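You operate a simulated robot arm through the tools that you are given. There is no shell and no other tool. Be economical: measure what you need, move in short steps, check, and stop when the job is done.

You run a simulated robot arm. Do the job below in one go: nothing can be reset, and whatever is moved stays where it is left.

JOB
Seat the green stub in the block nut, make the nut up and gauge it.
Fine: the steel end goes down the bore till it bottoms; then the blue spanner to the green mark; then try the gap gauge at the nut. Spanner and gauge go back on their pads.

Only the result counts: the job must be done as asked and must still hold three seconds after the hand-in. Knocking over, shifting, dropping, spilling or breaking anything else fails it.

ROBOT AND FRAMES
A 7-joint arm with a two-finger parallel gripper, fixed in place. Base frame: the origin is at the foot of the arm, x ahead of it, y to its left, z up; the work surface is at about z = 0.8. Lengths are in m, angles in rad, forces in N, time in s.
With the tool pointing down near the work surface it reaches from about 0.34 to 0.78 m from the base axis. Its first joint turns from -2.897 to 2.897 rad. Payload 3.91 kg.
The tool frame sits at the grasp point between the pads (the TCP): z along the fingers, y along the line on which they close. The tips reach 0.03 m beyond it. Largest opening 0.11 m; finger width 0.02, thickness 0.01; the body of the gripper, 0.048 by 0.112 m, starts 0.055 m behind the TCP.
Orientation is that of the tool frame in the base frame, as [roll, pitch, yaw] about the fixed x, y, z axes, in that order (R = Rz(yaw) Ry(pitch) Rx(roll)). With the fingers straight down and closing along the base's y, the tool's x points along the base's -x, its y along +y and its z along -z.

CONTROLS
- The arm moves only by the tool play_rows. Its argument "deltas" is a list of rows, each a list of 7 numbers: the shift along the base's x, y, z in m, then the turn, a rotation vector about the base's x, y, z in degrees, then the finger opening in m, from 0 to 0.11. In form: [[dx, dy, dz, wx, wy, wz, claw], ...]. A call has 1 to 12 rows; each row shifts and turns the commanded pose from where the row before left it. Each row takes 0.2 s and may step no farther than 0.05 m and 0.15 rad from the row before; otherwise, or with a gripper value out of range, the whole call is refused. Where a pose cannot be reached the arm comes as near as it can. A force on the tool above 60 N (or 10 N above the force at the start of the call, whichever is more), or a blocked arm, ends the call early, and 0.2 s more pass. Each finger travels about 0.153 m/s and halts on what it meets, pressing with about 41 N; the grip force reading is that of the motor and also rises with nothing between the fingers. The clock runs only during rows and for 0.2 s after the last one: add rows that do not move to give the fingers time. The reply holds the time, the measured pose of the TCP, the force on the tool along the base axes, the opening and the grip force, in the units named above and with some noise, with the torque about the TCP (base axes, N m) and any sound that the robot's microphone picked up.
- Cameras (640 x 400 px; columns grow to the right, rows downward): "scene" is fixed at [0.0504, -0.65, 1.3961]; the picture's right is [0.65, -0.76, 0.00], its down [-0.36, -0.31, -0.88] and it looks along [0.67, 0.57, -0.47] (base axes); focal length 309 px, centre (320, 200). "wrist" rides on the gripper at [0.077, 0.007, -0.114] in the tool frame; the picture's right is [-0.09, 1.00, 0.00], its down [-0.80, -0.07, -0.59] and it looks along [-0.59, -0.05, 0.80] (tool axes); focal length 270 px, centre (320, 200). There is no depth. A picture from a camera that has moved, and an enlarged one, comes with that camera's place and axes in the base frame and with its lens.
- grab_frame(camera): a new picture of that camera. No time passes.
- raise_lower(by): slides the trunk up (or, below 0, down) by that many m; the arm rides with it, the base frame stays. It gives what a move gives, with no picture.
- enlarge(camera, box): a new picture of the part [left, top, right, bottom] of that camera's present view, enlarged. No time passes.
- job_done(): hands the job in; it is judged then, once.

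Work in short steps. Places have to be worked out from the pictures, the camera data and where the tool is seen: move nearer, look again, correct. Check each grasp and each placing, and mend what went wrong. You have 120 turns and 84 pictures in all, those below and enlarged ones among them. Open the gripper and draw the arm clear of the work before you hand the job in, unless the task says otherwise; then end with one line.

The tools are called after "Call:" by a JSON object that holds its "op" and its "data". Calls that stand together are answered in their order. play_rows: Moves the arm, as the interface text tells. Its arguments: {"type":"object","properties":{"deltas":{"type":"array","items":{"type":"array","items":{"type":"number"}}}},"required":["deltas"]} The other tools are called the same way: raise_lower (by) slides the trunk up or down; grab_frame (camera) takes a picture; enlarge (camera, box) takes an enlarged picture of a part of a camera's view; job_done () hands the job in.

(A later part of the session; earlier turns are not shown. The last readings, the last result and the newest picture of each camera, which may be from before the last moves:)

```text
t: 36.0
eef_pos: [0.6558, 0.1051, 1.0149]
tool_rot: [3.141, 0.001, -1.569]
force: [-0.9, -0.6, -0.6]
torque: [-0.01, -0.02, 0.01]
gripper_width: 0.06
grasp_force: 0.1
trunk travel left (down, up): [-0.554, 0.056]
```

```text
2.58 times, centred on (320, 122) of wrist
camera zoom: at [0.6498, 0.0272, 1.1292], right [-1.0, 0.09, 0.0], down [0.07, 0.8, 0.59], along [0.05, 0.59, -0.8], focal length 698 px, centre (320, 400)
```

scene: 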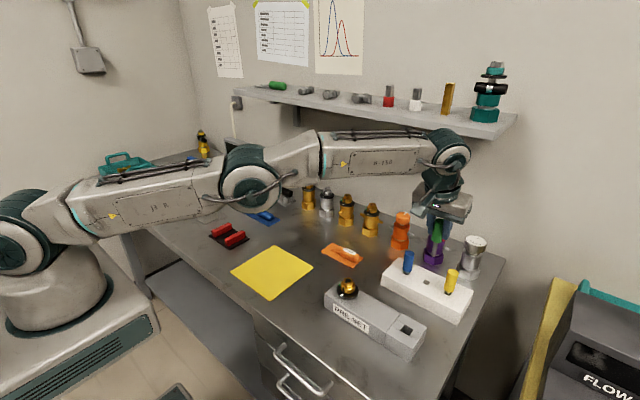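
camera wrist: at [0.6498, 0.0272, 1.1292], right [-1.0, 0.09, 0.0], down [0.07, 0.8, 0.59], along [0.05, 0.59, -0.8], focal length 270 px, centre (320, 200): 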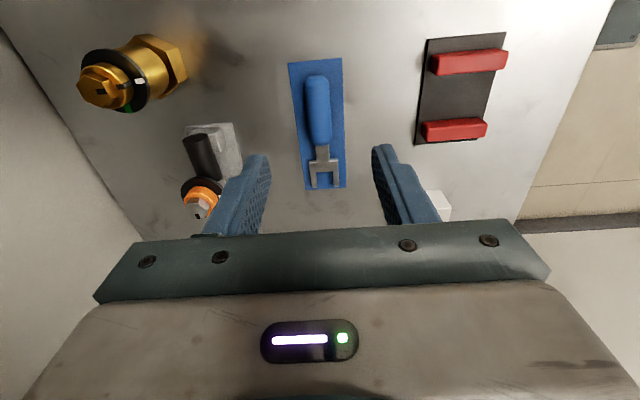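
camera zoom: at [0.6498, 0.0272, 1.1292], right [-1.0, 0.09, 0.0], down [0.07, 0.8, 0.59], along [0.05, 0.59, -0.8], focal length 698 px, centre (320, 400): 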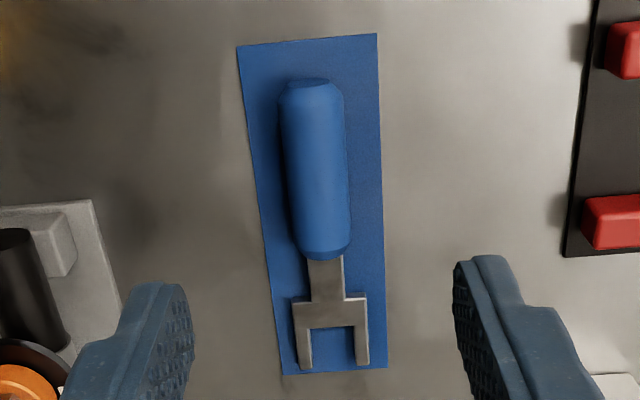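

Handle runs from y=0.094 to 0.17 at x≈0.6595, jaw slot from y=0.217 to 0.242. I descend on the handle at y=0.135.

Call:
{"op": "play_rows", "data": {"deltas": [[0.0035, 0.03, -0.02, 0, 0, 0, 0.06], [0, 0, -0.045, 0, 0, 0, 0.06], [0, 0, -0.045, 0, 0, 0, 0.06], [0, 0, -0.035, 0, 0, 0, 0.06], [0, 0, -0.02, 0, 0, 0, 0.06], [0, 0, -0.013, 0, 0, 0, 0.06], [0, 0, 0, 0, 0, 0, 0.06]]}}

Call:
{"op": "grab_frame", "data": {"camera": "wrist"}}

```text
t: 37.5
eef_pos: [0.6598, 0.1354, 0.8395]
tool_rot: [-3.141, -0.001, -1.571]
force: [0.0, 0.8, -0.5]
torque: [0.01, 0.0, 0.02]
gripper_width: 0.0599
grasp_force: 0.1
trunk travel left (down, up): [-0.554, 0.056]
```

```text
43 pictures are left
camera wrist: at [0.653, 0.0578, 0.9535], right [-1.0, 0.09, 0.0], down [0.07, 0.8, 0.59], along [0.05, 0.59, -0.8], focal length 270 px, centre (320, 200)
```

wrist: 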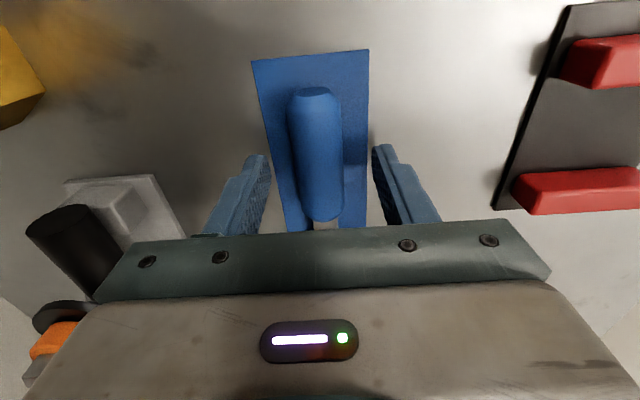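

Handle centred between the fingers. Lower 2 mm and close.

Call:
{"op": "play_rows", "data": {"deltas": [[0, 0, -0.0025, 0, 0, 0, 0.06], [0, 0, 0, 0, 0, 0, 0.035], [0, 0, 0, 0, 0, 0, 0.015], [0, 0, 0, 0, 0, 0, 0.015], [0, 0, 0, 0, 0, 0, 0.015]]}}

```text
t: 38.8
eef_pos: [0.6585, 0.1351, 0.8362]
tool_rot: [3.141, 0.002, -1.569]
force: [0.6, 0.2, 0.2]
torque: [0.03, -0.03, -0.06]
gripper_width: 0.0269
grasp_force: 41.0
trunk travel left (down, up): [-0.554, 0.056]
```

Gripped (27 mm). Lifting and checking.

Call:
{"op": "play_rows", "data": {"deltas": [[0, 0, 0.02, 0, 0, 0, 0.015], [0, 0, 0.04, 0, 0, 0, 0.015], [0, 0, 0.045, 0, 0, 0, 0.015], [-0.01, 0, 0.045, 0, 0, 0, 0.015], [0, 0, 0, 0, 0, 0, 0.015]]}}

Call:
{"op": "grab_frame", "data": {"camera": "wrist"}}

Call:
{"op": "enlarge", "data": {"camera": "scene", "box": [220, 130, 320, 230]}}

```text
t: 40.0
eef_pos: [0.6478, 0.1342, 0.9836]
tool_rot: [3.14, 0.0, -1.567]
force: [0.7, -0.4, -2.5]
torque: [-0.03, 0.03, 0.03]
gripper_width: 0.027
grasp_force: 41.0
trunk travel left (down, up): [-0.554, 0.056]
```

```text
42 pictures are left
camera wrist: at [0.6407, 0.0559, 1.0975], right [-1.0, 0.09, 0.0], down [0.07, 0.8, 0.59], along [0.05, 0.59, -0.8], focal length 270 px, centre (320, 200)
```

wrist: 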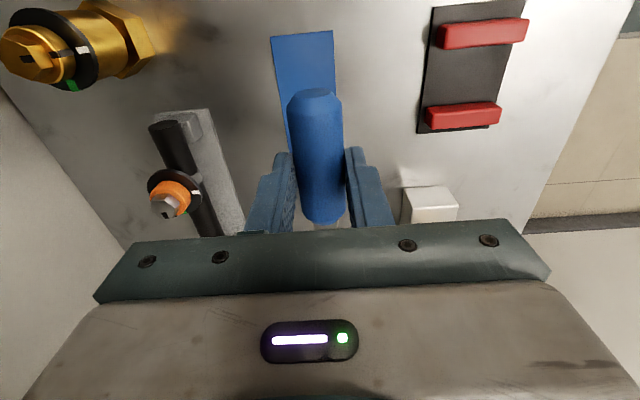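

```text
4.00 times, centred on (270, 180) of scene
camera zoom: at [0.0504, -0.65, 1.3961], right [0.65, -0.76, 0.0], down [-0.36, -0.31, -0.88], along [0.67, 0.57, -0.47], focal length 1236 px, centre (520, 280)
```

zoom: 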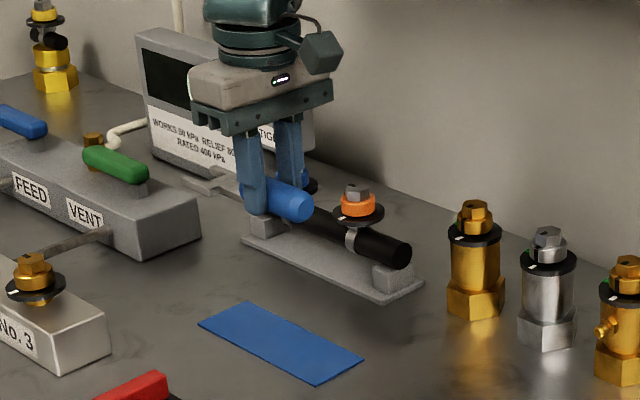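

Spanner is held level. I travel at z≈1.05 to the -y side of the nut, jaw pointing +y.

Call:
{"op": "play_rows", "data": {"deltas": [[-0.01, -0.02, 0.04, 0, 0, 0, 0.015], [-0.01, -0.035, 0.03, 0, 0, 0, 0.015], [-0.01, -0.046, 0, 0, 0, 0, 0.015], [-0.01, -0.046, 0, 0, 0, 0, 0.015], [-0.01, -0.046, 0, 0, 0, 0, 0.015], [-0.01, -0.046, 0, 0, 0, 0, 0.015], [-0.01, -0.046, 0, 0, 0, 0, 0.015], [-0.01, -0.046, 0, 0, 0, 0, 0.015], [-0.01, -0.046, 0, 0, 0, 0, 0.015], [-0.01, -0.046, 0, 0, 0, 0, 0.015], [-0.01, -0.046, 0, 0, 0, 0, 0.015], [-0.01, -0.046, 0, 0, 0, 0, 0.015]]}}

Call:
{"op": "play_rows", "data": {"deltas": [[-0.01, -0.046, 0, 0, 0, 0, 0.015], [-0.005, -0.046, 0, 0, 0, 0, 0.015], [-0.002, -0.03, 0, 0, 0, 0, 0.015], [0, 0, -0.04, 0, 0, 0, 0.015], [0, 0, -0.04, 0, 0, 0, 0.015], [0, 0, 0, 0, 0, 0, 0.015]]}}

Call:
{"op": "grab_frame", "data": {"camera": "scene"}}

```text
t: 42.5
eef_pos: [0.5312, -0.3781, 1.0552]
tool_rot: [-3.14, -0.001, -1.571]
force: [0.2, -0.5, -1.2]
torque: [-0.02, 0.02, 0.0]
gripper_width: 0.0272
grasp_force: 40.8
trunk travel left (down, up): [-0.554, 0.056]
```

```text
t: 44.0
eef_pos: [0.5171, -0.502, 0.975]
tool_rot: [3.141, 0.002, -1.57]
force: [0.0, -0.8, -2.2]
torque: [0.0, 0.02, 0.03]
gripper_width: 0.027
grasp_force: 41.1
trunk travel left (down, up): [-0.554, 0.056]
```

```text
40 pictures are left
```

scene: 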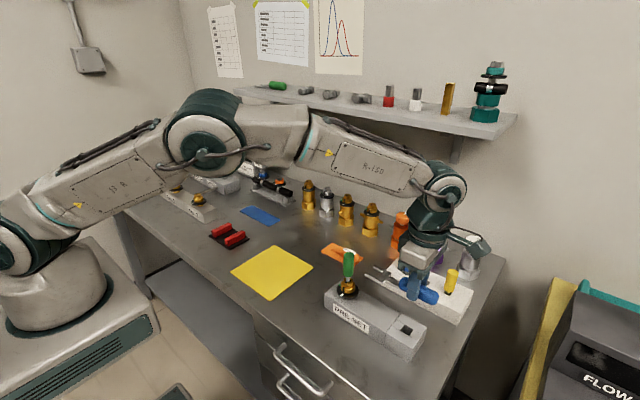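

Clear of everything. I set x≈0.5107 and descend to z≈0.912 with the jaw still short of the nut.

Call:
{"op": "play_rows", "data": {"deltas": [[-0.006, 0.01, -0.03, 0, 0, 0, 0.015], [0, 0.007, -0.03, 0, 0, 0, 0.015], [0, 0, 0, 0, 0, 0, 0.015]]}}

Call:
{"op": "enlarge", "data": {"camera": "scene", "box": [320, 240, 440, 320]}}

Call:
{"op": "enlarge", "data": {"camera": "scene", "box": [330, 265, 390, 305]}}

```text
t: 44.8
eef_pos: [0.5091, -0.4847, 0.9136]
tool_rot: [-3.141, 0.0, -1.571]
force: [-0.1, 0.1, -2.2]
torque: [-0.02, 0.0, 0.01]
gripper_width: 0.0272
grasp_force: 41.0
trunk travel left (down, up): [-0.554, 0.056]
```

```text
5.00 times, centred on (380, 280) of scene
camera zoom: at [0.0504, -0.65, 1.3961], right [0.65, -0.76, 0.0], down [-0.36, -0.31, -0.88], along [0.67, 0.57, -0.47], focal length 1545 px, centre (20, -200)
```

zoom: 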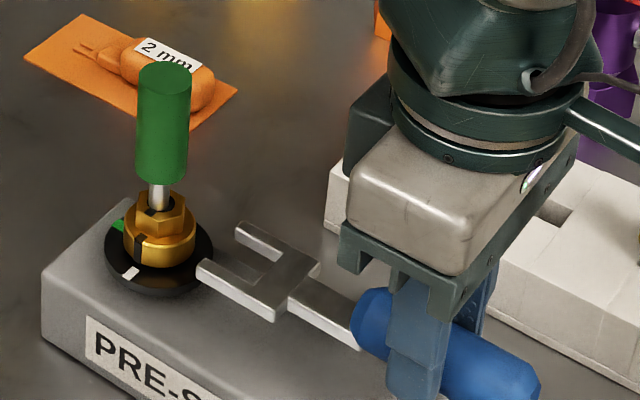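

```text
10.00 times, centred on (360, 285) of scene
camera zoom: at [0.0504, -0.65, 1.3961], right [0.65, -0.76, 0.0], down [-0.36, -0.31, -0.88], along [0.67, 0.57, -0.47], focal length 3091 px, centre (-80, -650)
```

zoom: 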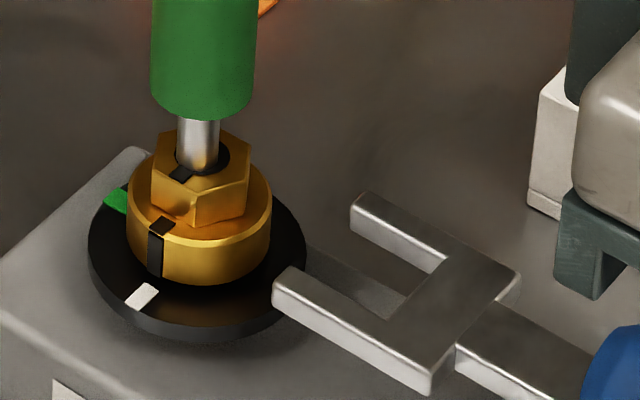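

Jaw is level, and its centre line extends through the hex. The hex is only ~9 mm tall above the collar, so I raise ~4 mm and advance part way, then check.

Call:
{"op": "play_rows", "data": {"deltas": [[0, 0, 0.004, 0, 0, 0, 0.015], [0, 0.008, 0, 0, 0, 0, 0.015], [0, 0.008, 0, 0, 0, 0, 0.015], [0, 0.004, 0, 0, 0, 0, 0.015], [0, 0, 0, 0, 0, 0, 0.015]]}}

Call:
{"op": "enlarge", "data": {"camera": "scene", "box": [330, 265, 390, 305]}}

```text
t: 46.0
eef_pos: [0.5078, -0.4648, 0.9187]
tool_rot: [3.14, -0.001, -1.568]
force: [-0.9, -0.4, -2.4]
torque: [-0.04, 0.01, 0.0]
gripper_width: 0.0269
grasp_force: 41.0
trunk travel left (down, up): [-0.554, 0.056]
```

```text
10.00 times, centred on (360, 285) of scene
camera zoom: at [0.0504, -0.65, 1.3961], right [0.65, -0.76, 0.0], down [-0.36, -0.31, -0.88], along [0.67, 0.57, -0.47], focal length 3091 px, centre (-80, -650)
```

zoom: 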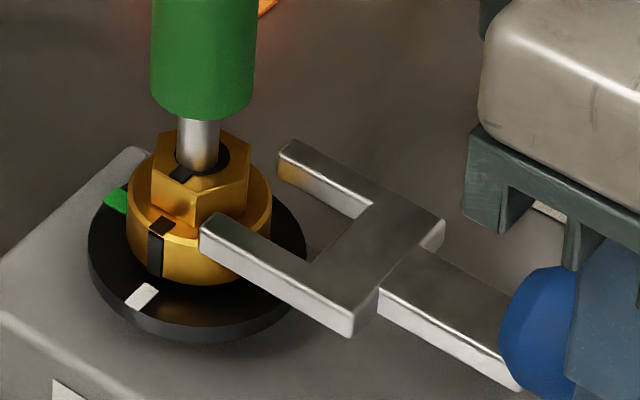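

Jaw lines up with the hex in line and height. Advancing gently onto the flats.

Call:
{"op": "play_rows", "data": {"deltas": [[0, 0.004, 0, 0, 0, 0, 0.015], [0, 0.004, 0, 0, 0, 0, 0.015], [0, 0.004, 0, 0, 0, 0, 0.015], [0, 0, 0, 0, 0, 0, 0.015]]}}

Call:
{"op": "enlarge", "data": {"camera": "scene", "box": [330, 265, 390, 305]}}

```text
t: 47.0
eef_pos: [0.5103, -0.454, 0.9193]
tool_rot: [-3.139, 0.001, -1.569]
force: [6.6, -10.6, -0.1]
torque: [-0.15, -0.22, -0.88]
gripper_width: 0.0271
grasp_force: 40.6
trunk travel left (down, up): [-0.554, 0.056]
```

```text
10.00 times, centred on (360, 285) of scene
camera zoom: at [0.0504, -0.65, 1.3961], right [0.65, -0.76, 0.0], down [-0.36, -0.31, -0.88], along [0.67, 0.57, -0.47], focal length 3091 px, centre (-80, -650)
```

zoom: 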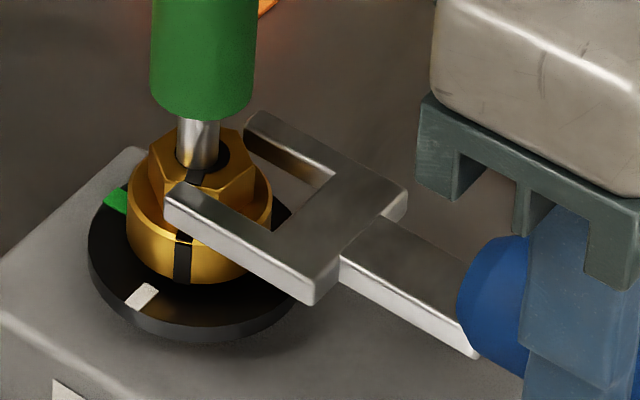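

The far prong caught the hex flank and turned the nut back ~20°. I back off, then measure the nut's new angle.

Call:
{"op": "play_rows", "data": {"deltas": [[0, -0.006, 0, 0, 0, 0, 0.015], [0, -0.012, 0, 0, 0, 0, 0.015], [0, -0.01, 0, 0, 0, 0, 0.015], [0, 0, 0, 0, 0, 0, 0.015]]}}

Call:
{"op": "enlarge", "data": {"camera": "scene", "box": [330, 265, 390, 305]}}

```text
t: 48.0
eef_pos: [0.5079, -0.4794, 0.9197]
tool_rot: [3.141, 0.001, -1.569]
force: [-0.1, 0.1, -1.6]
torque: [-0.03, 0.01, -0.05]
gripper_width: 0.0271
grasp_force: 41.2
trunk travel left (down, up): [-0.554, 0.056]
```

```text
10.00 times, centred on (360, 285) of scene
camera zoom: at [0.0504, -0.65, 1.3961], right [0.65, -0.76, 0.0], down [-0.36, -0.31, -0.88], along [0.67, 0.57, -0.47], focal length 3091 px, centre (-80, -650)
```

zoom: 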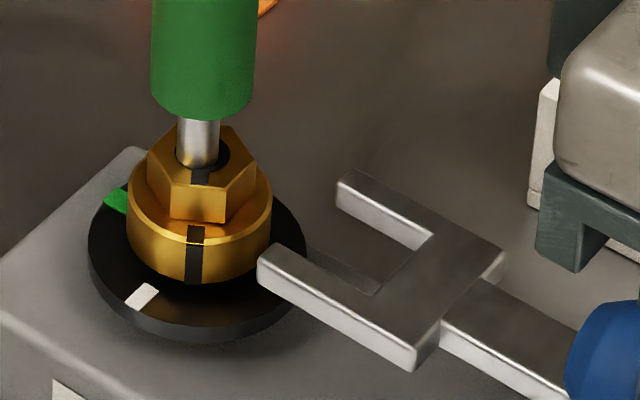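

The nut's pointer is now at about 208°. The flats at 148.5° suit a spanner pointing along azimuth ~58°, so I retreat, shift and turn the spanner -32°.

Call:
{"op": "play_rows", "data": {"deltas": [[-0.03, -0.01, 0, 0, 0, 0, 0.015], [-0.0385, 0, 0, 0, 0, 0, 0.015], [0, 0, 0, 0, 0, -8, 0.015], [0, 0.01, 0, 0, 0, -8, 0.015], [0, 0.01, 0, 0, 0, -8, 0.015], [0, 0.0107, 0, 0, 0, -8, 0.015], [0, 0, 0, 0, 0, 0, 0.015]]}}

Call:
{"op": "enlarge", "data": {"camera": "scene", "box": [320, 265, 395, 315]}}

```text
t: 49.5
eef_pos: [0.4377, -0.4596, 0.9198]
tool_rot: [3.141, -0.001, -2.128]
force: [-0.9, 0.0, -1.2]
torque: [-0.06, 0.01, 0.0]
gripper_width: 0.027
grasp_force: 41.3
trunk travel left (down, up): [-0.554, 0.056]
```

```text
8.00 times, centred on (358, 290) of scene
camera zoom: at [0.0504, -0.65, 1.3961], right [0.65, -0.76, 0.0], down [-0.36, -0.31, -0.88], along [0.67, 0.57, -0.47], focal length 2473 px, centre (20, -520)
```

zoom: 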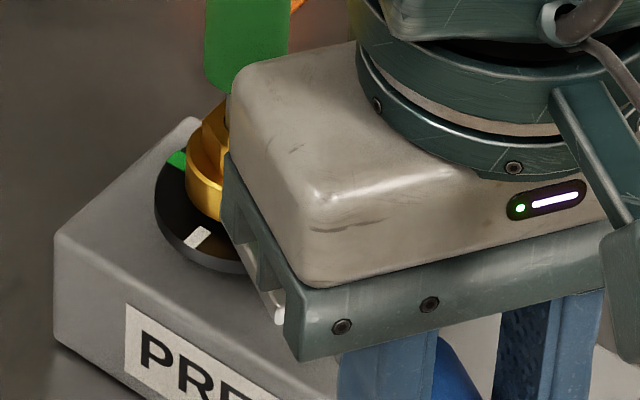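

The gripper hides the jaw from this side. Better to use the other matching flats with the spanner pointing along 118.5° (handle at -61.5°), which stays visible; I swing around at a distance.

Call:
{"op": "play_rows", "data": {"deltas": [[0, -0.03, 0, 0, 0, 0, 0.015], [0.01, -0.01, 0, 0, 0, 8, 0.015], [0.02, 0, 0, 0, 0, 8, 0.015], [0.02, 0, 0, 0, 0, 8, 0.015], [0.02, 0, 0, 0, 0, 8, 0.015], [0.02, 0, 0, 0, 0, 8, 0.015], [0.02, 0, 0, 0, 0, 8, 0.015], [0.02, 0, 0, 0, 0, 8, 0.015], [0.0072, 0.015, 0, 0, 0, 4.5, 0.015], [0, 0.02, 0, 0, 0, 0, 0.015], [0, 0, 0, 0, 0, 0, 0.015]]}}

Call:
{"op": "enlarge", "data": {"camera": "scene", "box": [330, 265, 390, 305]}}

```text
t: 52.0
eef_pos: [0.5764, -0.4664, 0.919]
tool_rot: [-3.141, 0.001, -1.072]
force: [-0.2, 0.0, -1.3]
torque: [-0.03, -0.02, 0.01]
gripper_width: 0.0268
grasp_force: 41.4
trunk travel left (down, up): [-0.554, 0.056]
```

```text
10.00 times, centred on (360, 285) of scene
camera zoom: at [0.0504, -0.65, 1.3961], right [0.65, -0.76, 0.0], down [-0.36, -0.31, -0.88], along [0.67, 0.57, -0.47], focal length 3091 px, centre (-80, -650)
```

zoom: 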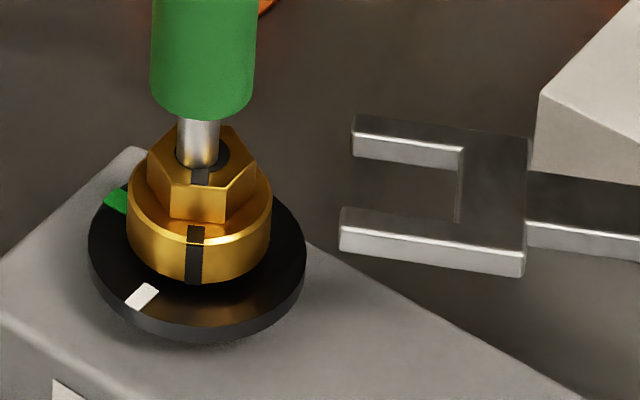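

Clear view now. The jaw is aligned within ~1 mm; the hex looks about 3° further round and the jaw ~1.5 mm high, so I correct both and advance part way.

Call:
{"op": "play_rows", "data": {"deltas": [[0.0061, 0.0036, -0.0015, 0, 0, 3, 0.015], [-0.0042, 0.0068, 0, 0, 0, 0, 0.015], [-0.0042, 0.0068, 0, 0, 0, 0, 0.015], [0, 0, 0, 0, 0, 0, 0.015]]}}

Call:
{"op": "enlarge", "data": {"camera": "scene", "box": [330, 265, 390, 305]}}

```text
t: 53.0
eef_pos: [0.5746, -0.4482, 0.9182]
tool_rot: [3.141, 0.001, -1.022]
force: [0.0, -0.2, -1.6]
torque: [-0.02, -0.02, 0.02]
gripper_width: 0.0269
grasp_force: 41.0
trunk travel left (down, up): [-0.554, 0.056]
```

```text
10.00 times, centred on (360, 285) of scene
camera zoom: at [0.0504, -0.65, 1.3961], right [0.65, -0.76, 0.0], down [-0.36, -0.31, -0.88], along [0.67, 0.57, -0.47], focal length 3091 px, centre (-80, -650)
```

zoom: 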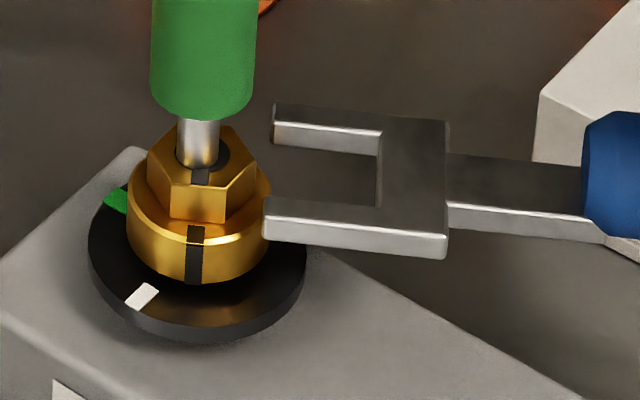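

Jaw slot is centred on the hex flats. Advancing 22 mm in small steps.

Call:
{"op": "play_rows", "data": {"deltas": [[-0.0021, 0.0034, 0, 0, 0, 0, 0.015], [-0.0021, 0.0034, 0, 0, 0, 0, 0.015], [-0.0021, 0.0034, 0, 0, 0, 0, 0.015], [0, 0, 0, 0, 0, 0, 0.015]]}}

Call:
{"op": "enlarge", "data": {"camera": "scene", "box": [330, 265, 390, 305]}}

```text
t: 54.0
eef_pos: [0.5664, -0.4383, 0.9182]
tool_rot: [3.14, 0.0, -1.02]
force: [1.0, -0.2, -2.4]
torque: [-0.04, -0.02, 0.0]
gripper_width: 0.027
grasp_force: 40.8
trunk travel left (down, up): [-0.554, 0.056]
```

```text
10.00 times, centred on (360, 285) of scene
camera zoom: at [0.0504, -0.65, 1.3961], right [0.65, -0.76, 0.0], down [-0.36, -0.31, -0.88], along [0.67, 0.57, -0.47], focal length 3091 px, centre (-80, -650)
```

zoom: 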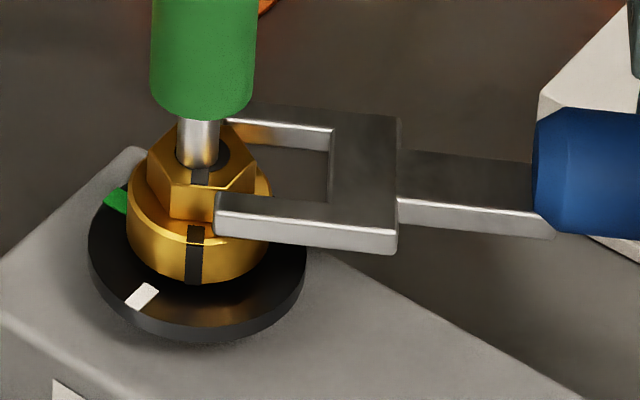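

Call:
{"op": "play_rows", "data": {"deltas": [[-0.0021, 0.0034, 0, 0, 0, 0, 0.015], [-0.0021, 0.0034, 0, 0, 0, 0, 0.015], [-0.0019, 0.003, 0, 0, 0, 0, 0.015], [0, 0, 0, 0, 0, 0, 0.015]]}}

Call:
{"op": "enlarge", "data": {"camera": "scene", "box": [330, 265, 390, 305]}}

```text
t: 55.0
eef_pos: [0.5619, -0.4287, 0.9189]
tool_rot: [-3.141, -0.001, -1.02]
force: [-0.5, 0.0, -1.1]
torque: [-0.08, 0.01, 0.01]
gripper_width: 0.0269
grasp_force: 41.5
trunk travel left (down, up): [-0.554, 0.056]
```

```text
10.00 times, centred on (360, 285) of scene
camera zoom: at [0.0504, -0.65, 1.3961], right [0.65, -0.76, 0.0], down [-0.36, -0.31, -0.88], along [0.67, 0.57, -0.47], focal length 3091 px, centre (-80, -650)
```

zoom: 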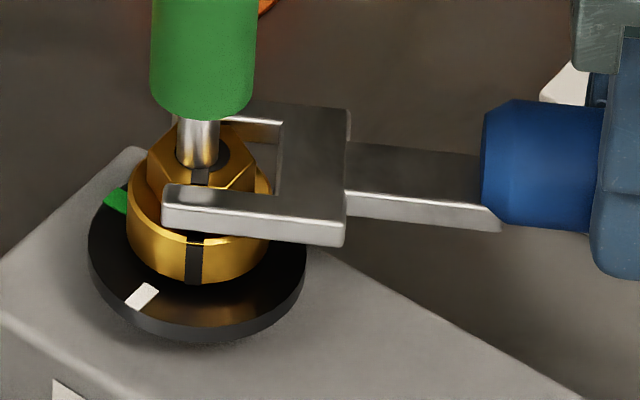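

The jaw is fully around the hex with no force. I start turning clockwise about the hex axis: first 40°.

Call:
{"op": "play_rows", "data": {"deltas": [[-0.01213, -0.00602, 0, 0, 0, -8, 0.015], [-0.01286, -0.00428, 0, 0, 0, -8, 0.015], [-0.01332, -0.00245, 0, 0, 0, -8, 0.015], [-0.01354, -0.00056, 0, 0, 0, -8, 0.015], [-0.01349, 0.00132, 0, 0, 0, -8, 0.015], [0, 0, 0, 0, 0, 0, 0.015]]}}

Call:
{"op": "enlarge", "data": {"camera": "scene", "box": [330, 265, 390, 305]}}

```text
t: 56.4
eef_pos: [0.4954, -0.4406, 0.9168]
tool_rot: [3.14, 0.001, -1.721]
force: [5.6, -2.8, -6.2]
torque: [-0.45, -0.09, -0.44]
gripper_width: 0.0269
grasp_force: 40.7
trunk travel left (down, up): [-0.554, 0.056]
```

```text
10.00 times, centred on (360, 285) of scene
camera zoom: at [0.0504, -0.65, 1.3961], right [0.65, -0.76, 0.0], down [-0.36, -0.31, -0.88], along [0.67, 0.57, -0.47], focal length 3091 px, centre (-80, -650)
```

zoom: 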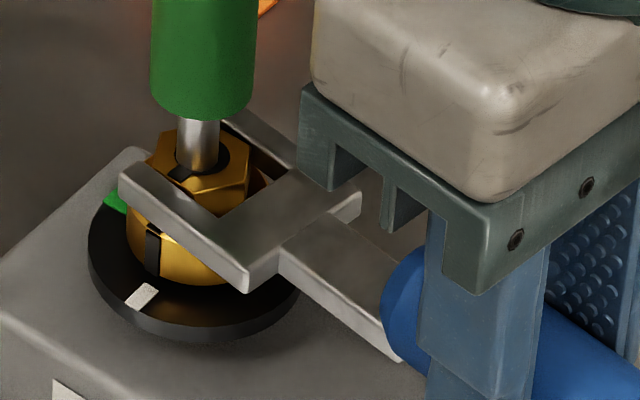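

The nut follows (pointer now ~173°). Continuing the turn.

Call:
{"op": "play_rows", "data": {"deltas": [[-0.01317, 0.00318, 0, 0, 0, -8, 0.015], [-0.01259, 0.00499, 0, 0, 0, -8, 0.015], [-0.01178, 0.00669, 0, 0, 0, -8, 0.015], [-0.01073, 0.00826, 0, 0, 0, -8, 0.015], [-0.00948, 0.00968, 0, 0, 0, -8, 0.015], [-0.00804, 0.0109, 0, 0, 0, -8, 0.015], [-0.00645, 0.01191, 0, 0, 0, -8, 0.015], [0, 0, 0, 0, 0, 0, 0.015]]}}

Call:
{"op": "enlarge", "data": {"camera": "scene", "box": [320, 260, 380, 300]}}

```text
t: 58.1
eef_pos: [0.4212, -0.3868, 0.9165]
tool_rot: [3.141, 0.0, -2.7]
force: [0.6, -14.3, -3.8]
torque: [-0.47, 0.13, -0.54]
gripper_width: 0.0269
grasp_force: 41.4
trunk travel left (down, up): [-0.554, 0.056]
```

```text
10.00 times, centred on (350, 280) of scene
camera zoom: at [0.0504, -0.65, 1.3961], right [0.65, -0.76, 0.0], down [-0.36, -0.31, -0.88], along [0.67, 0.57, -0.47], focal length 3091 px, centre (20, -600)
```

zoom: 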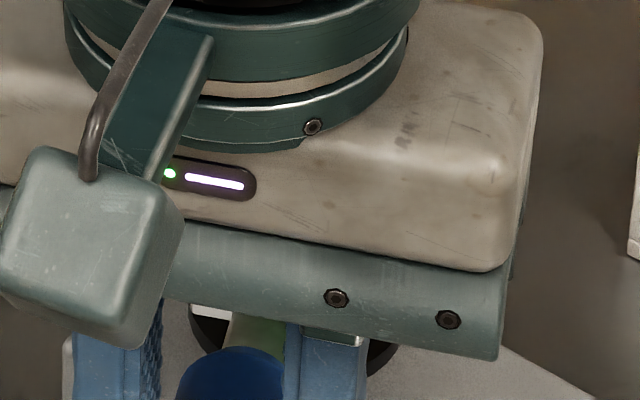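

Continuing by ~26° to bring the pointer to about 90°.

Call:
{"op": "play_rows", "data": {"deltas": [[-0.00472, 0.0127, 0, 0, 0, -8, 0.015], [-0.00291, 0.01322, 0, 0, 0, -8, 0.015], [-0.00104, 0.01351, 0, 0, 0, -8, 0.015], [0.0, 0.0034, 0, 0, 0, -2, 0.015], [0, 0, 0, 0, 0, 0, 0.015]]}}

Call:
{"op": "grab_frame", "data": {"camera": "scene"}}

Call:
{"op": "grab_frame", "data": {"camera": "wrist"}}

```text
t: 59.4
eef_pos: [0.4142, -0.3427, 0.9179]
tool_rot: [3.14, -0.002, 3.131]
force: [-13.3, -13.0, -5.4]
torque: [-0.38, 0.74, -0.3]
gripper_width: 0.027
grasp_force: 40.9
trunk travel left (down, up): [-0.554, 0.056]
```

```text
27 pictures are left
```

scene: 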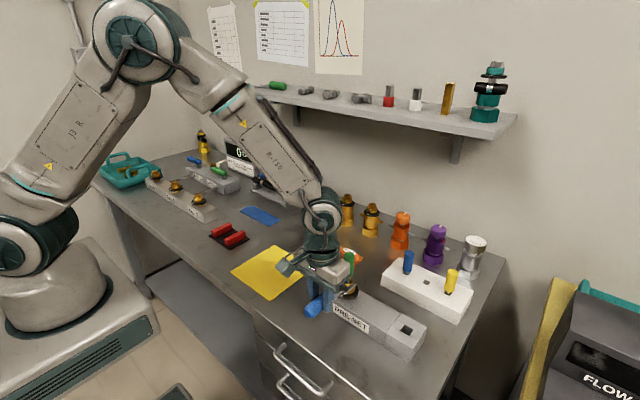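

```text
26 pictures are left
camera wrist: at [0.3364, -0.337, 1.031], right [0.1, 1.0, 0.0], down [0.8, -0.08, 0.59], along [0.59, -0.06, -0.81], focal length 270 px, centre (320, 200)
```

wrist: 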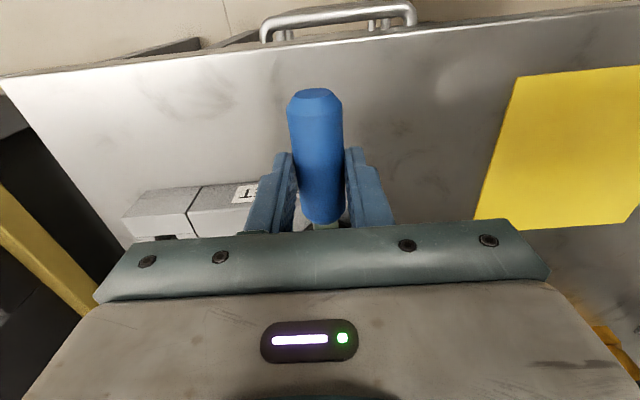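

The pointer should be near the green mark. I unload by turning back slightly within the jaw play and withdraw along -x to look.

Call:
{"op": "play_rows", "data": {"deltas": [[0.001, -0.004, 0, 0, 0, 2.5, 0.015], [-0.008, 0, 0, 0, 0, 0, 0.015], [-0.012, 0, 0, 0, 0, 0, 0.015], [-0.02, 0, 0, 0, 0, 0, 0.015], [-0.03, 0, 0, 0, 0, 0, 0.015], [0, 0, 0.04, 0, 0, 0, 0.015], [0, 0, 0.04, 0, 0, 0, 0.015], [0, 0, 0.02, 0, 0, 0, 0.015]]}}

Call:
{"op": "enlarge", "data": {"camera": "scene", "box": [320, 260, 380, 300]}}

```text
t: 61.1
eef_pos: [0.3442, -0.3449, 1.0178]
tool_rot: [3.14, 0.001, -3.107]
force: [-0.8, 2.0, -2.4]
torque: [0.01, 0.02, 0.02]
gripper_width: 0.0268
grasp_force: 40.8
trunk travel left (down, up): [-0.554, 0.056]
```

```text
10.00 times, centred on (350, 280) of scene
camera zoom: at [0.0504, -0.65, 1.3961], right [0.65, -0.76, 0.0], down [-0.36, -0.31, -0.88], along [0.67, 0.57, -0.47], focal length 3091 px, centre (20, -600)
```

zoom: 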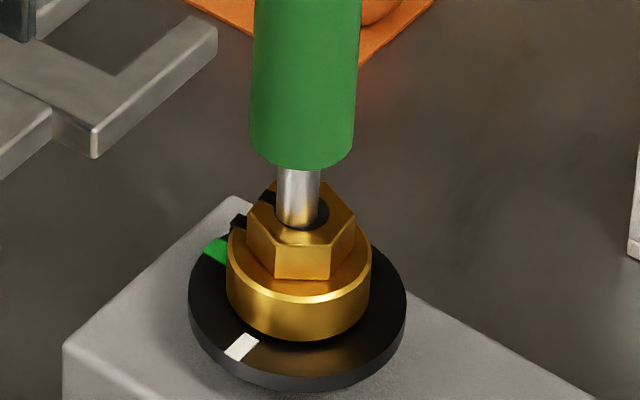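

The pointer sits at ~112°, so about 20° short of green (~92°). I re-engage from a visible side: spanner pointing along -38°, handle at 142°.

Call:
{"op": "play_rows", "data": {"deltas": [[0, 0.03, 0, 0, 0, -8, 0.015], [0.01, 0.03, 0, 0, 0, -8, 0.015], [0.02, 0.0243, 0, 0, 0, -8, 0.015], [0.02, 0, 0, 0, 0, -8, 0.015], [0.0126, 0, 0, 0, 0, -8, 0.015], [0, 0, -0.045, 0, 0, 0, 0.015], [0, 0, -0.045, 0, 0, 0, 0.015], [0, 0, -0.0096, 0, 0, 0, 0.015], [0, 0, 0, 0, 0, 0, 0.015]]}}

Call:
{"op": "enlarge", "data": {"camera": "scene", "box": [305, 260, 375, 307]}}

```text
t: 63.1
eef_pos: [0.4067, -0.2624, 0.9164]
tool_rot: [3.14, 0.0, 2.478]
force: [0.2, 0.0, -2.2]
torque: [0.02, 0.01, -0.04]
gripper_width: 0.027
grasp_force: 41.1
trunk travel left (down, up): [-0.554, 0.056]
```

```text
8.51 times, centred on (340, 284) of scene
camera zoom: at [0.0504, -0.65, 1.3961], right [0.65, -0.76, 0.0], down [-0.36, -0.31, -0.88], along [0.67, 0.57, -0.47], focal length 2630 px, centre (150, -511)
```

zoom: 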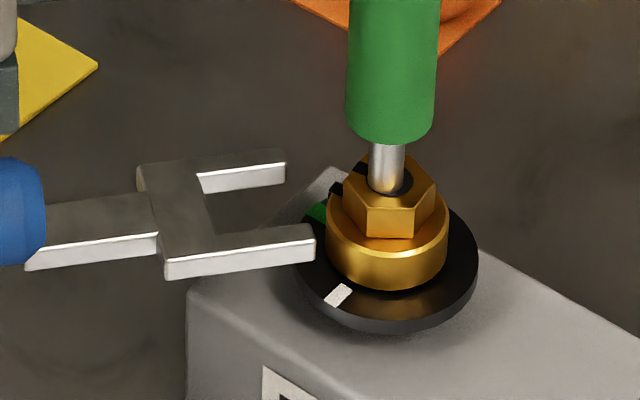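

The jaw is aligned in position, but hex geometry shows the nut is really at ~94°, close to green (~91°). I take a clean look from above with the wrist camera before deciding.

Call:
{"op": "play_rows", "data": {"deltas": [[-0.01, 0.01, 0.04, 0, 0, 0, 0.015], [0, 0.02, 0.04, 0, 0, 8, 0.015], [0, 0.01, 0.04, 0, 0, 8, 0.015], [0, 0, 0, 0, 0, 8, 0.015], [0, 0, 0, 0, 0, 8, 0.015], [0, 0, 0, 0, 0, 6, 0.015], [0, 0, 0, 0, 0, 0, 0.015]]}}

Call:
{"op": "enlarge", "data": {"camera": "wrist", "box": [180, 130, 290, 230]}}

```text
t: 64.8
eef_pos: [0.3996, -0.2207, 1.0383]
tool_rot: [-3.141, -0.001, -3.138]
force: [0.5, 1.2, -1.7]
torque: [0.03, 0.0, 0.01]
gripper_width: 0.0266
grasp_force: 41.1
trunk travel left (down, up): [-0.554, 0.056]
```

```text
4.00 times, centred on (235, 180) of wrist
camera zoom: at [0.3218, -0.2157, 1.153], right [0.09, 1.0, 0.0], down [0.8, -0.07, 0.59], along [0.59, -0.05, -0.8], focal length 1081 px, centre (660, 280)
```

zoom: 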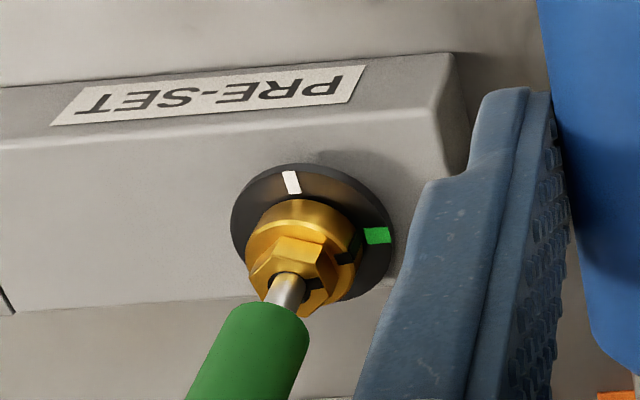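

Call:
{"op": "enlarge", "data": {"camera": "wrist", "box": [234, 168, 282, 210]}}

```text
9.52 times, centred on (258, 189) of wrist
camera zoom: at [0.3218, -0.2157, 1.153], right [0.09, 1.0, 0.0], down [0.8, -0.07, 0.59], along [0.59, -0.05, -0.8], focal length 2574 px, centre (910, 305)
```

zoom: 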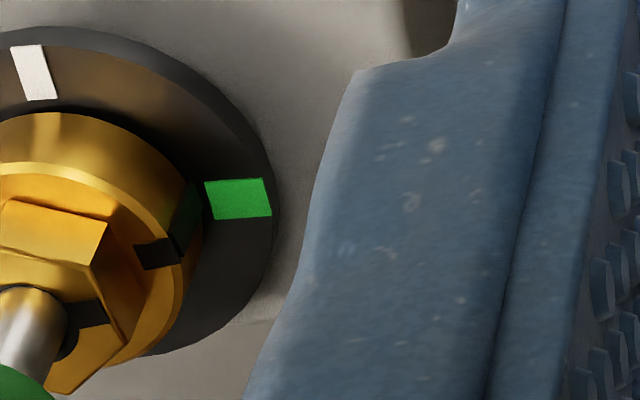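

The pointer is within ~4° of green but slightly short. I re-engage with the spanner pointing along -56° (matching the flats) for a small final turn.

Call:
{"op": "play_rows", "data": {"deltas": [[0.01, 0, 0, 0, 0, -8, 0.015], [0.01, -0.0117, 0, 0, 0, -8, 0.015], [0.01, 0, 0, 0, 0, -8, 0.015], [0.01, 0, 0, 0, 0, -8, 0.015], [0, 0, 0, 0, 0, -8, 0.015], [0, 0, 0, 0, 0, -8, 0.015], [0, 0, -0.04, 0, 0, -8, 0.015], [0, 0, -0.045, 0, 0, 0, 0.015], [0, 0, -0.0355, 0, 0, 0, 0.015], [0, 0, 0, 0, 0, 0, 0.015]]}}

Call:
{"op": "enlarge", "data": {"camera": "scene", "box": [305, 260, 375, 307]}}

```text
t: 67.0
eef_pos: [0.4386, -0.231, 0.9161]
tool_rot: [3.14, 0.001, 2.165]
force: [-0.4, 0.0, -1.2]
torque: [-0.03, 0.02, 0.03]
gripper_width: 0.0269
grasp_force: 41.4
trunk travel left (down, up): [-0.554, 0.056]
```

```text
8.51 times, centred on (340, 284) of scene
camera zoom: at [0.0504, -0.65, 1.3961], right [0.65, -0.76, 0.0], down [-0.36, -0.31, -0.88], along [0.67, 0.57, -0.47], focal length 2630 px, centre (150, -511)
```

zoom: 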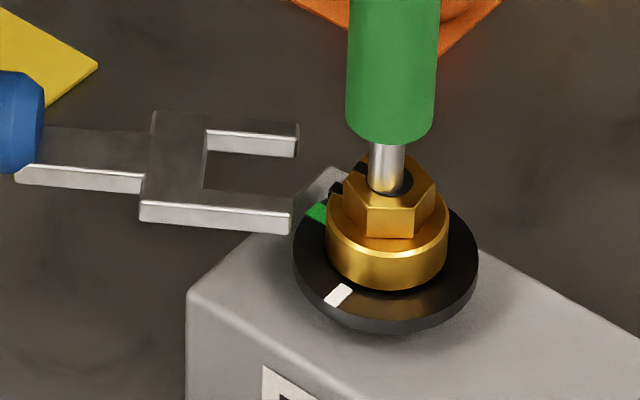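

Nearly centred; I apply a 1 mm lateral correction and slide the jaw on in small steps.

Call:
{"op": "play_rows", "data": {"deltas": [[-0.0008, -0.0006, 0, 0, 0, 0, 0.015], [0.0047, -0.007, 0, 0, 0, 0, 0.015], [0.0047, -0.007, 0, 0, 0, 0, 0.015], [0.0022, -0.0033, 0, 0, 0, 0, 0.015], [0, 0, 0, 0, 0, 0, 0.015]]}}

Call:
{"op": "enlarge", "data": {"camera": "scene", "box": [305, 260, 375, 307]}}

```text
t: 68.2
eef_pos: [0.449, -0.2484, 0.917]
tool_rot: [3.14, -0.002, 2.165]
force: [-8.4, 5.3, -3.2]
torque: [0.38, 0.35, -0.43]
gripper_width: 0.027
grasp_force: 40.9
trunk travel left (down, up): [-0.554, 0.056]
```

```text
8.51 times, centred on (340, 284) of scene
camera zoom: at [0.0504, -0.65, 1.3961], right [0.65, -0.76, 0.0], down [-0.36, -0.31, -0.88], along [0.67, 0.57, -0.47], focal length 2630 px, centre (150, -511)
```

zoom: 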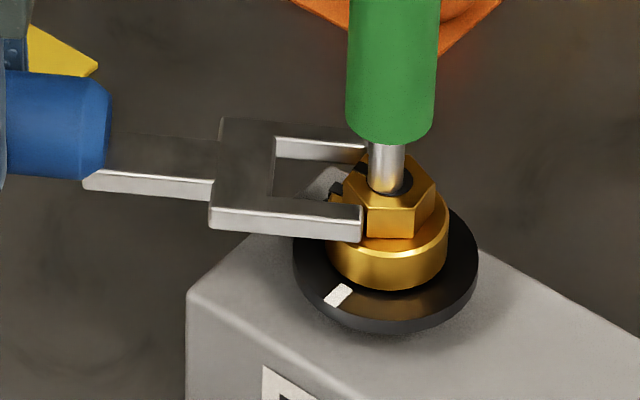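

The near prong touches the hex corner. I back off 6 mm, shift 1.3 mm toward the near side and retry.

Call:
{"op": "play_rows", "data": {"deltas": [[-0.0034, 0.005, 0, 0, 0, 0, 0.015], [-0.0011, -0.0007, 0, 0, 0, 0, 0.015], [0.0034, -0.005, 0, 0, 0, 0, 0.015], [0.0017, -0.0025, 0, 0, 0, 0, 0.015], [0, 0, 0, 0, 0, 0, 0.015]]}}

Call:
{"op": "enlarge", "data": {"camera": "scene", "box": [325, 265, 370, 295]}}

```text
t: 69.3
eef_pos: [0.4494, -0.2542, 0.9164]
tool_rot: [-3.141, 0.0, 2.166]
force: [0.2, 1.0, -1.9]
torque: [0.04, 0.02, 0.04]
gripper_width: 0.027
grasp_force: 41.2
trunk travel left (down, up): [-0.554, 0.056]
```

```text
13.33 times, centred on (348, 280) of scene
camera zoom: at [0.0504, -0.65, 1.3961], right [0.65, -0.76, 0.0], down [-0.36, -0.31, -0.88], along [0.67, 0.57, -0.47], focal length 4121 px, centre (-47, -867)
```

zoom: 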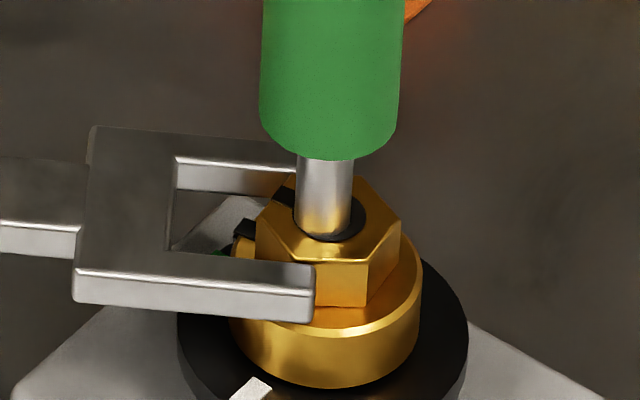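

The prong now slides past the flat without force. Continuing 13 mm.

Call:
{"op": "play_rows", "data": {"deltas": [[0.0022, -0.0033, 0, 0, 0, 0, 0.015], [0.0022, -0.0033, 0, 0, 0, 0, 0.015], [0.0028, -0.0042, 0, 0, 0, 0, 0.015], [0, 0, 0, 0, 0, 0, 0.015]]}}

Call:
{"op": "enlarge", "data": {"camera": "scene", "box": [325, 265, 370, 295]}}

```text
t: 70.3
eef_pos: [0.4572, -0.265, 0.9179]
tool_rot: [3.141, 0.001, 2.166]
force: [0.5, 0.1, -0.8]
torque: [0.06, 0.03, 0.04]
gripper_width: 0.0269
grasp_force: 40.9
trunk travel left (down, up): [-0.554, 0.056]
```

```text
13.33 times, centred on (348, 280) of scene
camera zoom: at [0.0504, -0.65, 1.3961], right [0.65, -0.76, 0.0], down [-0.36, -0.31, -0.88], along [0.67, 0.57, -0.47], focal length 4121 px, centre (-47, -867)
```

zoom: 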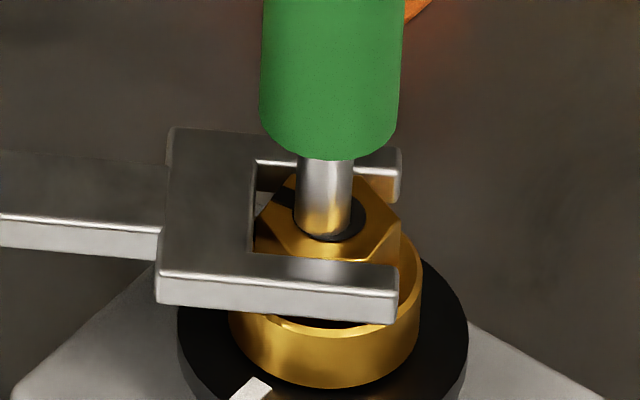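

Fully on the flats. Turning 9° clockwise about the hex axis.

Call:
{"op": "play_rows", "data": {"deltas": [[0.0064, 0.0041, 0, 0, 0, -4.5, 0.015], [0.0067, 0.0036, 0, 0, 0, -4.5, 0.015], [0, 0, 0, 0, 0, 0, 0.015]]}}

Call:
{"op": "enlarge", "data": {"camera": "scene", "box": [325, 265, 370, 295]}}

```text
t: 71.2
eef_pos: [0.4693, -0.2585, 0.9182]
tool_rot: [3.141, 0.001, 2.004]
force: [-2.1, -7.1, 0.6]
torque: [-0.26, -0.04, 0.45]
gripper_width: 0.0269
grasp_force: 41.5
trunk travel left (down, up): [-0.554, 0.056]
```

```text
13.33 times, centred on (348, 280) of scene
camera zoom: at [0.0504, -0.65, 1.3961], right [0.65, -0.76, 0.0], down [-0.36, -0.31, -0.88], along [0.67, 0.57, -0.47], focal length 4121 px, centre (-47, -867)
```

zoom: 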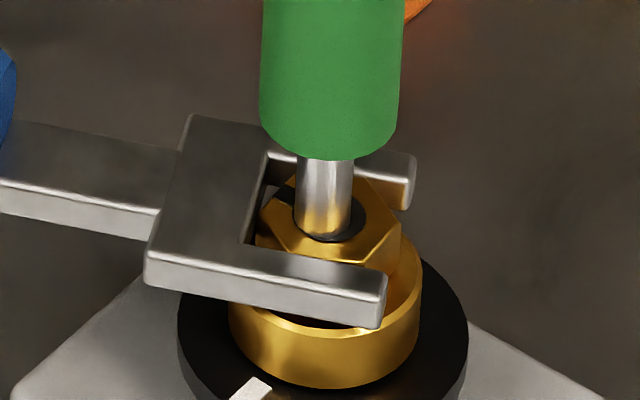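

Contact is made; the nut is near 94°. Another 4°.

Call:
{"op": "play_rows", "data": {"deltas": [[0.0062, 0.0027, 0, 0, 0, -4, 0.015], [0, 0, 0, 0, 0, 0, 0.015]]}}

Call:
{"op": "enlarge", "data": {"camera": "scene", "box": [325, 265, 370, 295]}}

```text
t: 71.8
eef_pos: [0.4761, -0.2557, 0.9183]
tool_rot: [-3.141, 0.002, 1.935]
force: [-2.8, -17.0, -1.1]
torque: [-0.6, -0.05, 0.2]
gripper_width: 0.027
grasp_force: 41.3
trunk travel left (down, up): [-0.554, 0.056]
```

```text
13.33 times, centred on (348, 280) of scene
camera zoom: at [0.0504, -0.65, 1.3961], right [0.65, -0.76, 0.0], down [-0.36, -0.31, -0.88], along [0.67, 0.57, -0.47], focal length 4121 px, centre (-47, -867)
```

zoom: 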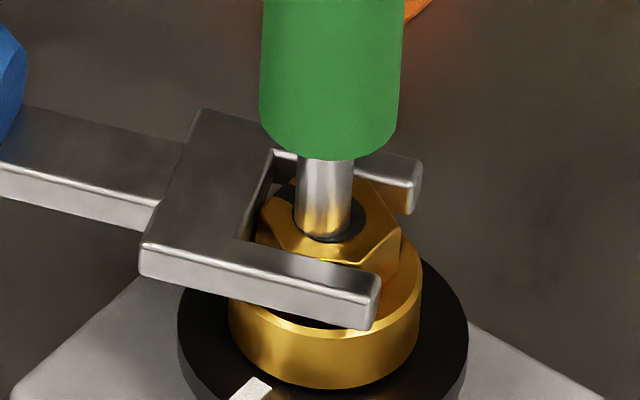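

The nut is at ~92.5°. A last 2.5°.

Call:
{"op": "play_rows", "data": {"deltas": [[0.004, 0.0015, 0, 0, 0, -2.5, 0.015], [0, 0, 0, 0, 0, 0, 0.015]]}}

Call:
{"op": "enlarge", "data": {"camera": "scene", "box": [325, 265, 370, 295]}}

```text
t: 72.3
eef_pos: [0.4794, -0.2534, 0.9185]
tool_rot: [-3.142, 0.001, 1.892]
force: [-5.4, -21.4, -1.3]
torque: [-0.65, 0.06, 0.13]
gripper_width: 0.0271
grasp_force: 41.4
trunk travel left (down, up): [-0.554, 0.056]
```

```text
13.33 times, centred on (348, 280) of scene
camera zoom: at [0.0504, -0.65, 1.3961], right [0.65, -0.76, 0.0], down [-0.36, -0.31, -0.88], along [0.67, 0.57, -0.47], focal length 4121 px, centre (-47, -867)
```

zoom: 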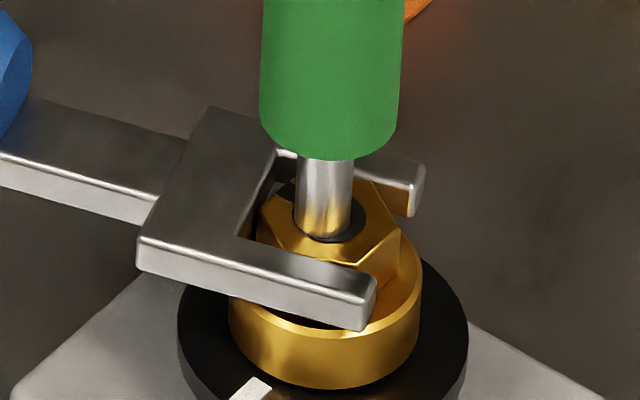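

Nut is at ~90°. I rotate back 11° to centre the jaw in its play, then withdraw straight along the spanner axis and look.

Call:
{"op": "play_rows", "data": {"deltas": [[-0.0087, -0.0036, 0, 0, 0, 5.5, 0.015], [-0.0082, -0.0044, 0, 0, 0, 5.5, 0.015], [0, 0, 0, 0, 0, 0, 0.015], [-0.004, 0.0069, 0, 0, 0, 0, 0.015], [-0.005, 0.0087, 0, 0, 0, 0, 0.015], [-0.0075, 0.013, 0, 0, 0, 0, 0.015], [-0.0125, 0.0217, 0, 0, 0, 0, 0.015], [0, 0, 0.04, 0, 0, 0, 0.015], [0, 0, 0.045, 0, 0, 0, 0.015], [0, 0, 0.03, 0, 0, 0, 0.015]]}}

Call:
{"op": "enlarge", "data": {"camera": "scene", "box": [325, 265, 370, 295]}}

```text
t: 74.5
eef_pos: [0.4323, -0.213, 1.0354]
tool_rot: [3.142, -0.001, 2.086]
force: [0.2, -0.5, -1.9]
torque: [-0.02, 0.02, -0.03]
gripper_width: 0.0269
grasp_force: 41.0
trunk travel left (down, up): [-0.554, 0.056]
```

```text
13.33 times, centred on (348, 280) of scene
camera zoom: at [0.0504, -0.65, 1.3961], right [0.65, -0.76, 0.0], down [-0.36, -0.31, -0.88], along [0.67, 0.57, -0.47], focal length 4121 px, centre (-47, -867)
```

zoom: 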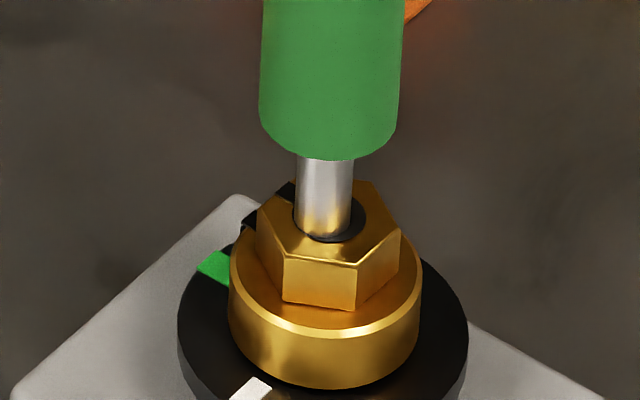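

I look from the same wrist vantage as before to check the pointer against green.

Call:
{"op": "play_rows", "data": {"deltas": [[-0.01, 0, 0, 0, 0, 8.5, 0.015], [-0.01, 0, 0, 0, 0, 8.5, 0.015], [-0.01, 0, 0, 0, 0, 8.5, 0.015], [-0.003, -0.008, 0, 0, 0, 8.5, 0.015], [0, 0, 0, 0, 0, 8.5, 0.015], [0, 0, 0, 0, 0, 8.5, 0.015], [0, 0, 0, 0, 0, 8.5, 0.015], [0, 0, 0, 0, 0, 0, 0.015]]}}

Call:
{"op": "enlarge", "data": {"camera": "wrist", "box": [234, 168, 282, 210]}}

```text
t: 76.3
eef_pos: [0.402, -0.2171, 1.0337]
tool_rot: [-3.141, 0.0, 3.125]
force: [-1.0, 0.1, -2.1]
torque: [0.01, 0.02, 0.0]
gripper_width: 0.0269
grasp_force: 40.7
trunk travel left (down, up): [-0.554, 0.056]
```

```text
9.52 times, centred on (258, 189) of wrist
camera zoom: at [0.3247, -0.2126, 1.1473], right [0.1, 0.99, 0.0], down [0.8, -0.08, 0.59], along [0.59, -0.06, -0.8], focal length 2574 px, centre (910, 305)
```

zoom: 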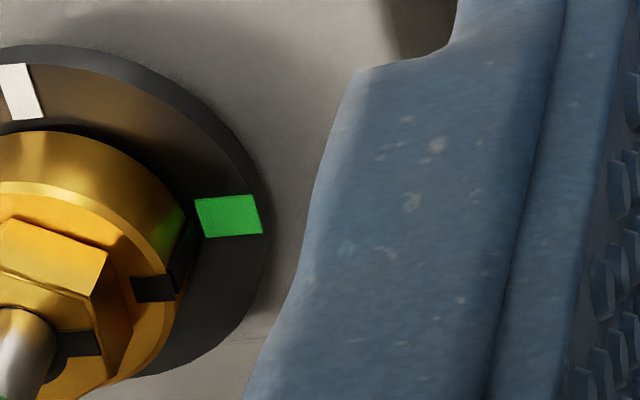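

Pointer and green are parallel and in line. Now I carry the spanner back to its blue pad at (0.659,0.135).

Call:
{"op": "play_rows", "data": {"deltas": [[0.0214, 0.0294, 0.01, 0, 0, 7.6, 0.015], [0.0214, 0.0294, 0, 0, 0, 7.6, 0.015], [0.0214, 0.0294, 0, 0, 0, 7.6, 0.015], [0.0214, 0.0294, 0, 0, 0, 7.6, 0.015], [0.0214, 0.0294, 0, 0, 0, 7.6, 0.015], [0.0214, 0.0294, 0, 0, 0, 7.6, 0.015], [0.0214, 0.0294, 0, 0, 0, 7.6, 0.015], [0.0214, 0.0294, 0, 0, 0, 7.6, 0.015], [0.0214, 0.0294, 0, 0, 0, 7.6, 0.015], [0.0214, 0.0294, 0, 0, 0, 7.6, 0.015], [0.0214, 0.0294, 0, 0, 0, 7.6, 0.015], [0.0214, 0.0294, 0, 0, 0, 7.4, 0.015]]}}

Call:
{"op": "play_rows", "data": {"deltas": [[0, 0, -0.04, 0, 0, 0, 0.015], [0, 0, -0.04, 0, 0, 0, 0.015], [0, 0, -0.04, 0, 0, 0, 0.015], [0, 0, 0, 0, 0, 0, 0.015]]}}

```text
t: 79.0
eef_pos: [0.662, 0.1371, 1.0444]
tool_rot: [3.139, -0.002, -1.568]
force: [0.5, 0.8, -1.9]
torque: [-0.07, 0.01, 0.02]
gripper_width: 0.027
grasp_force: 40.8
trunk travel left (down, up): [-0.554, 0.056]
```

```text
t: 80.0
eef_pos: [0.662, 0.1317, 0.9232]
tool_rot: [-3.141, -0.001, -1.57]
force: [0.0, -0.2, -2.5]
torque: [-0.03, 0.0, -0.01]
gripper_width: 0.0272
grasp_force: 40.9
trunk travel left (down, up): [-0.554, 0.056]
```

Lowering onto the pad with a small correction.

Call:
{"op": "play_rows", "data": {"deltas": [[-0.0025, 0.001, -0.03, 0, 0, 0, 0.015], [0, 0, -0.03, 0, 0, 0, 0.015], [0, 0, -0.018, 0, 0, 0, 0.015], [0, 0, -0.005, 0, 0, 0, 0.015], [0, 0, -0.003, 0, 0, 0, 0.015], [0, 0, 0, 0, 0, 0, 0.015]]}}

Call:
{"op": "enlarge", "data": {"camera": "scene", "box": [220, 160, 300, 240]}}

```text
t: 81.3
eef_pos: [0.6583, 0.1348, 0.838]
tool_rot: [-3.138, 0.003, -1.572]
force: [3.9, -0.7, 10.9]
torque: [1.15, 0.08, -0.38]
gripper_width: 0.0271
grasp_force: 41.0
trunk travel left (down, up): [-0.554, 0.056]
```

```text
5.00 times, centred on (260, 200) of scene
camera zoom: at [0.0504, -0.65, 1.3961], right [0.65, -0.76, 0.0], down [-0.36, -0.31, -0.88], along [0.67, 0.57, -0.47], focal length 1545 px, centre (620, 200)
```

zoom: 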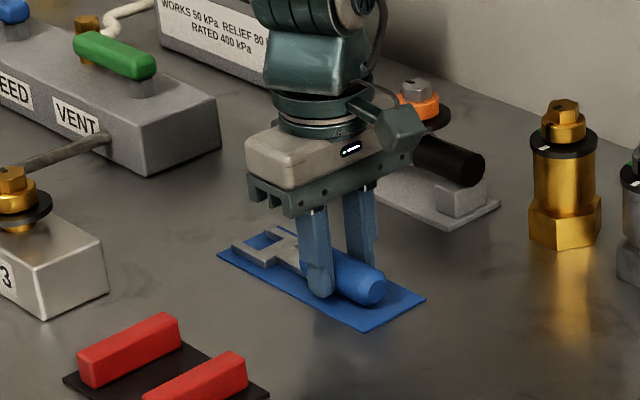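

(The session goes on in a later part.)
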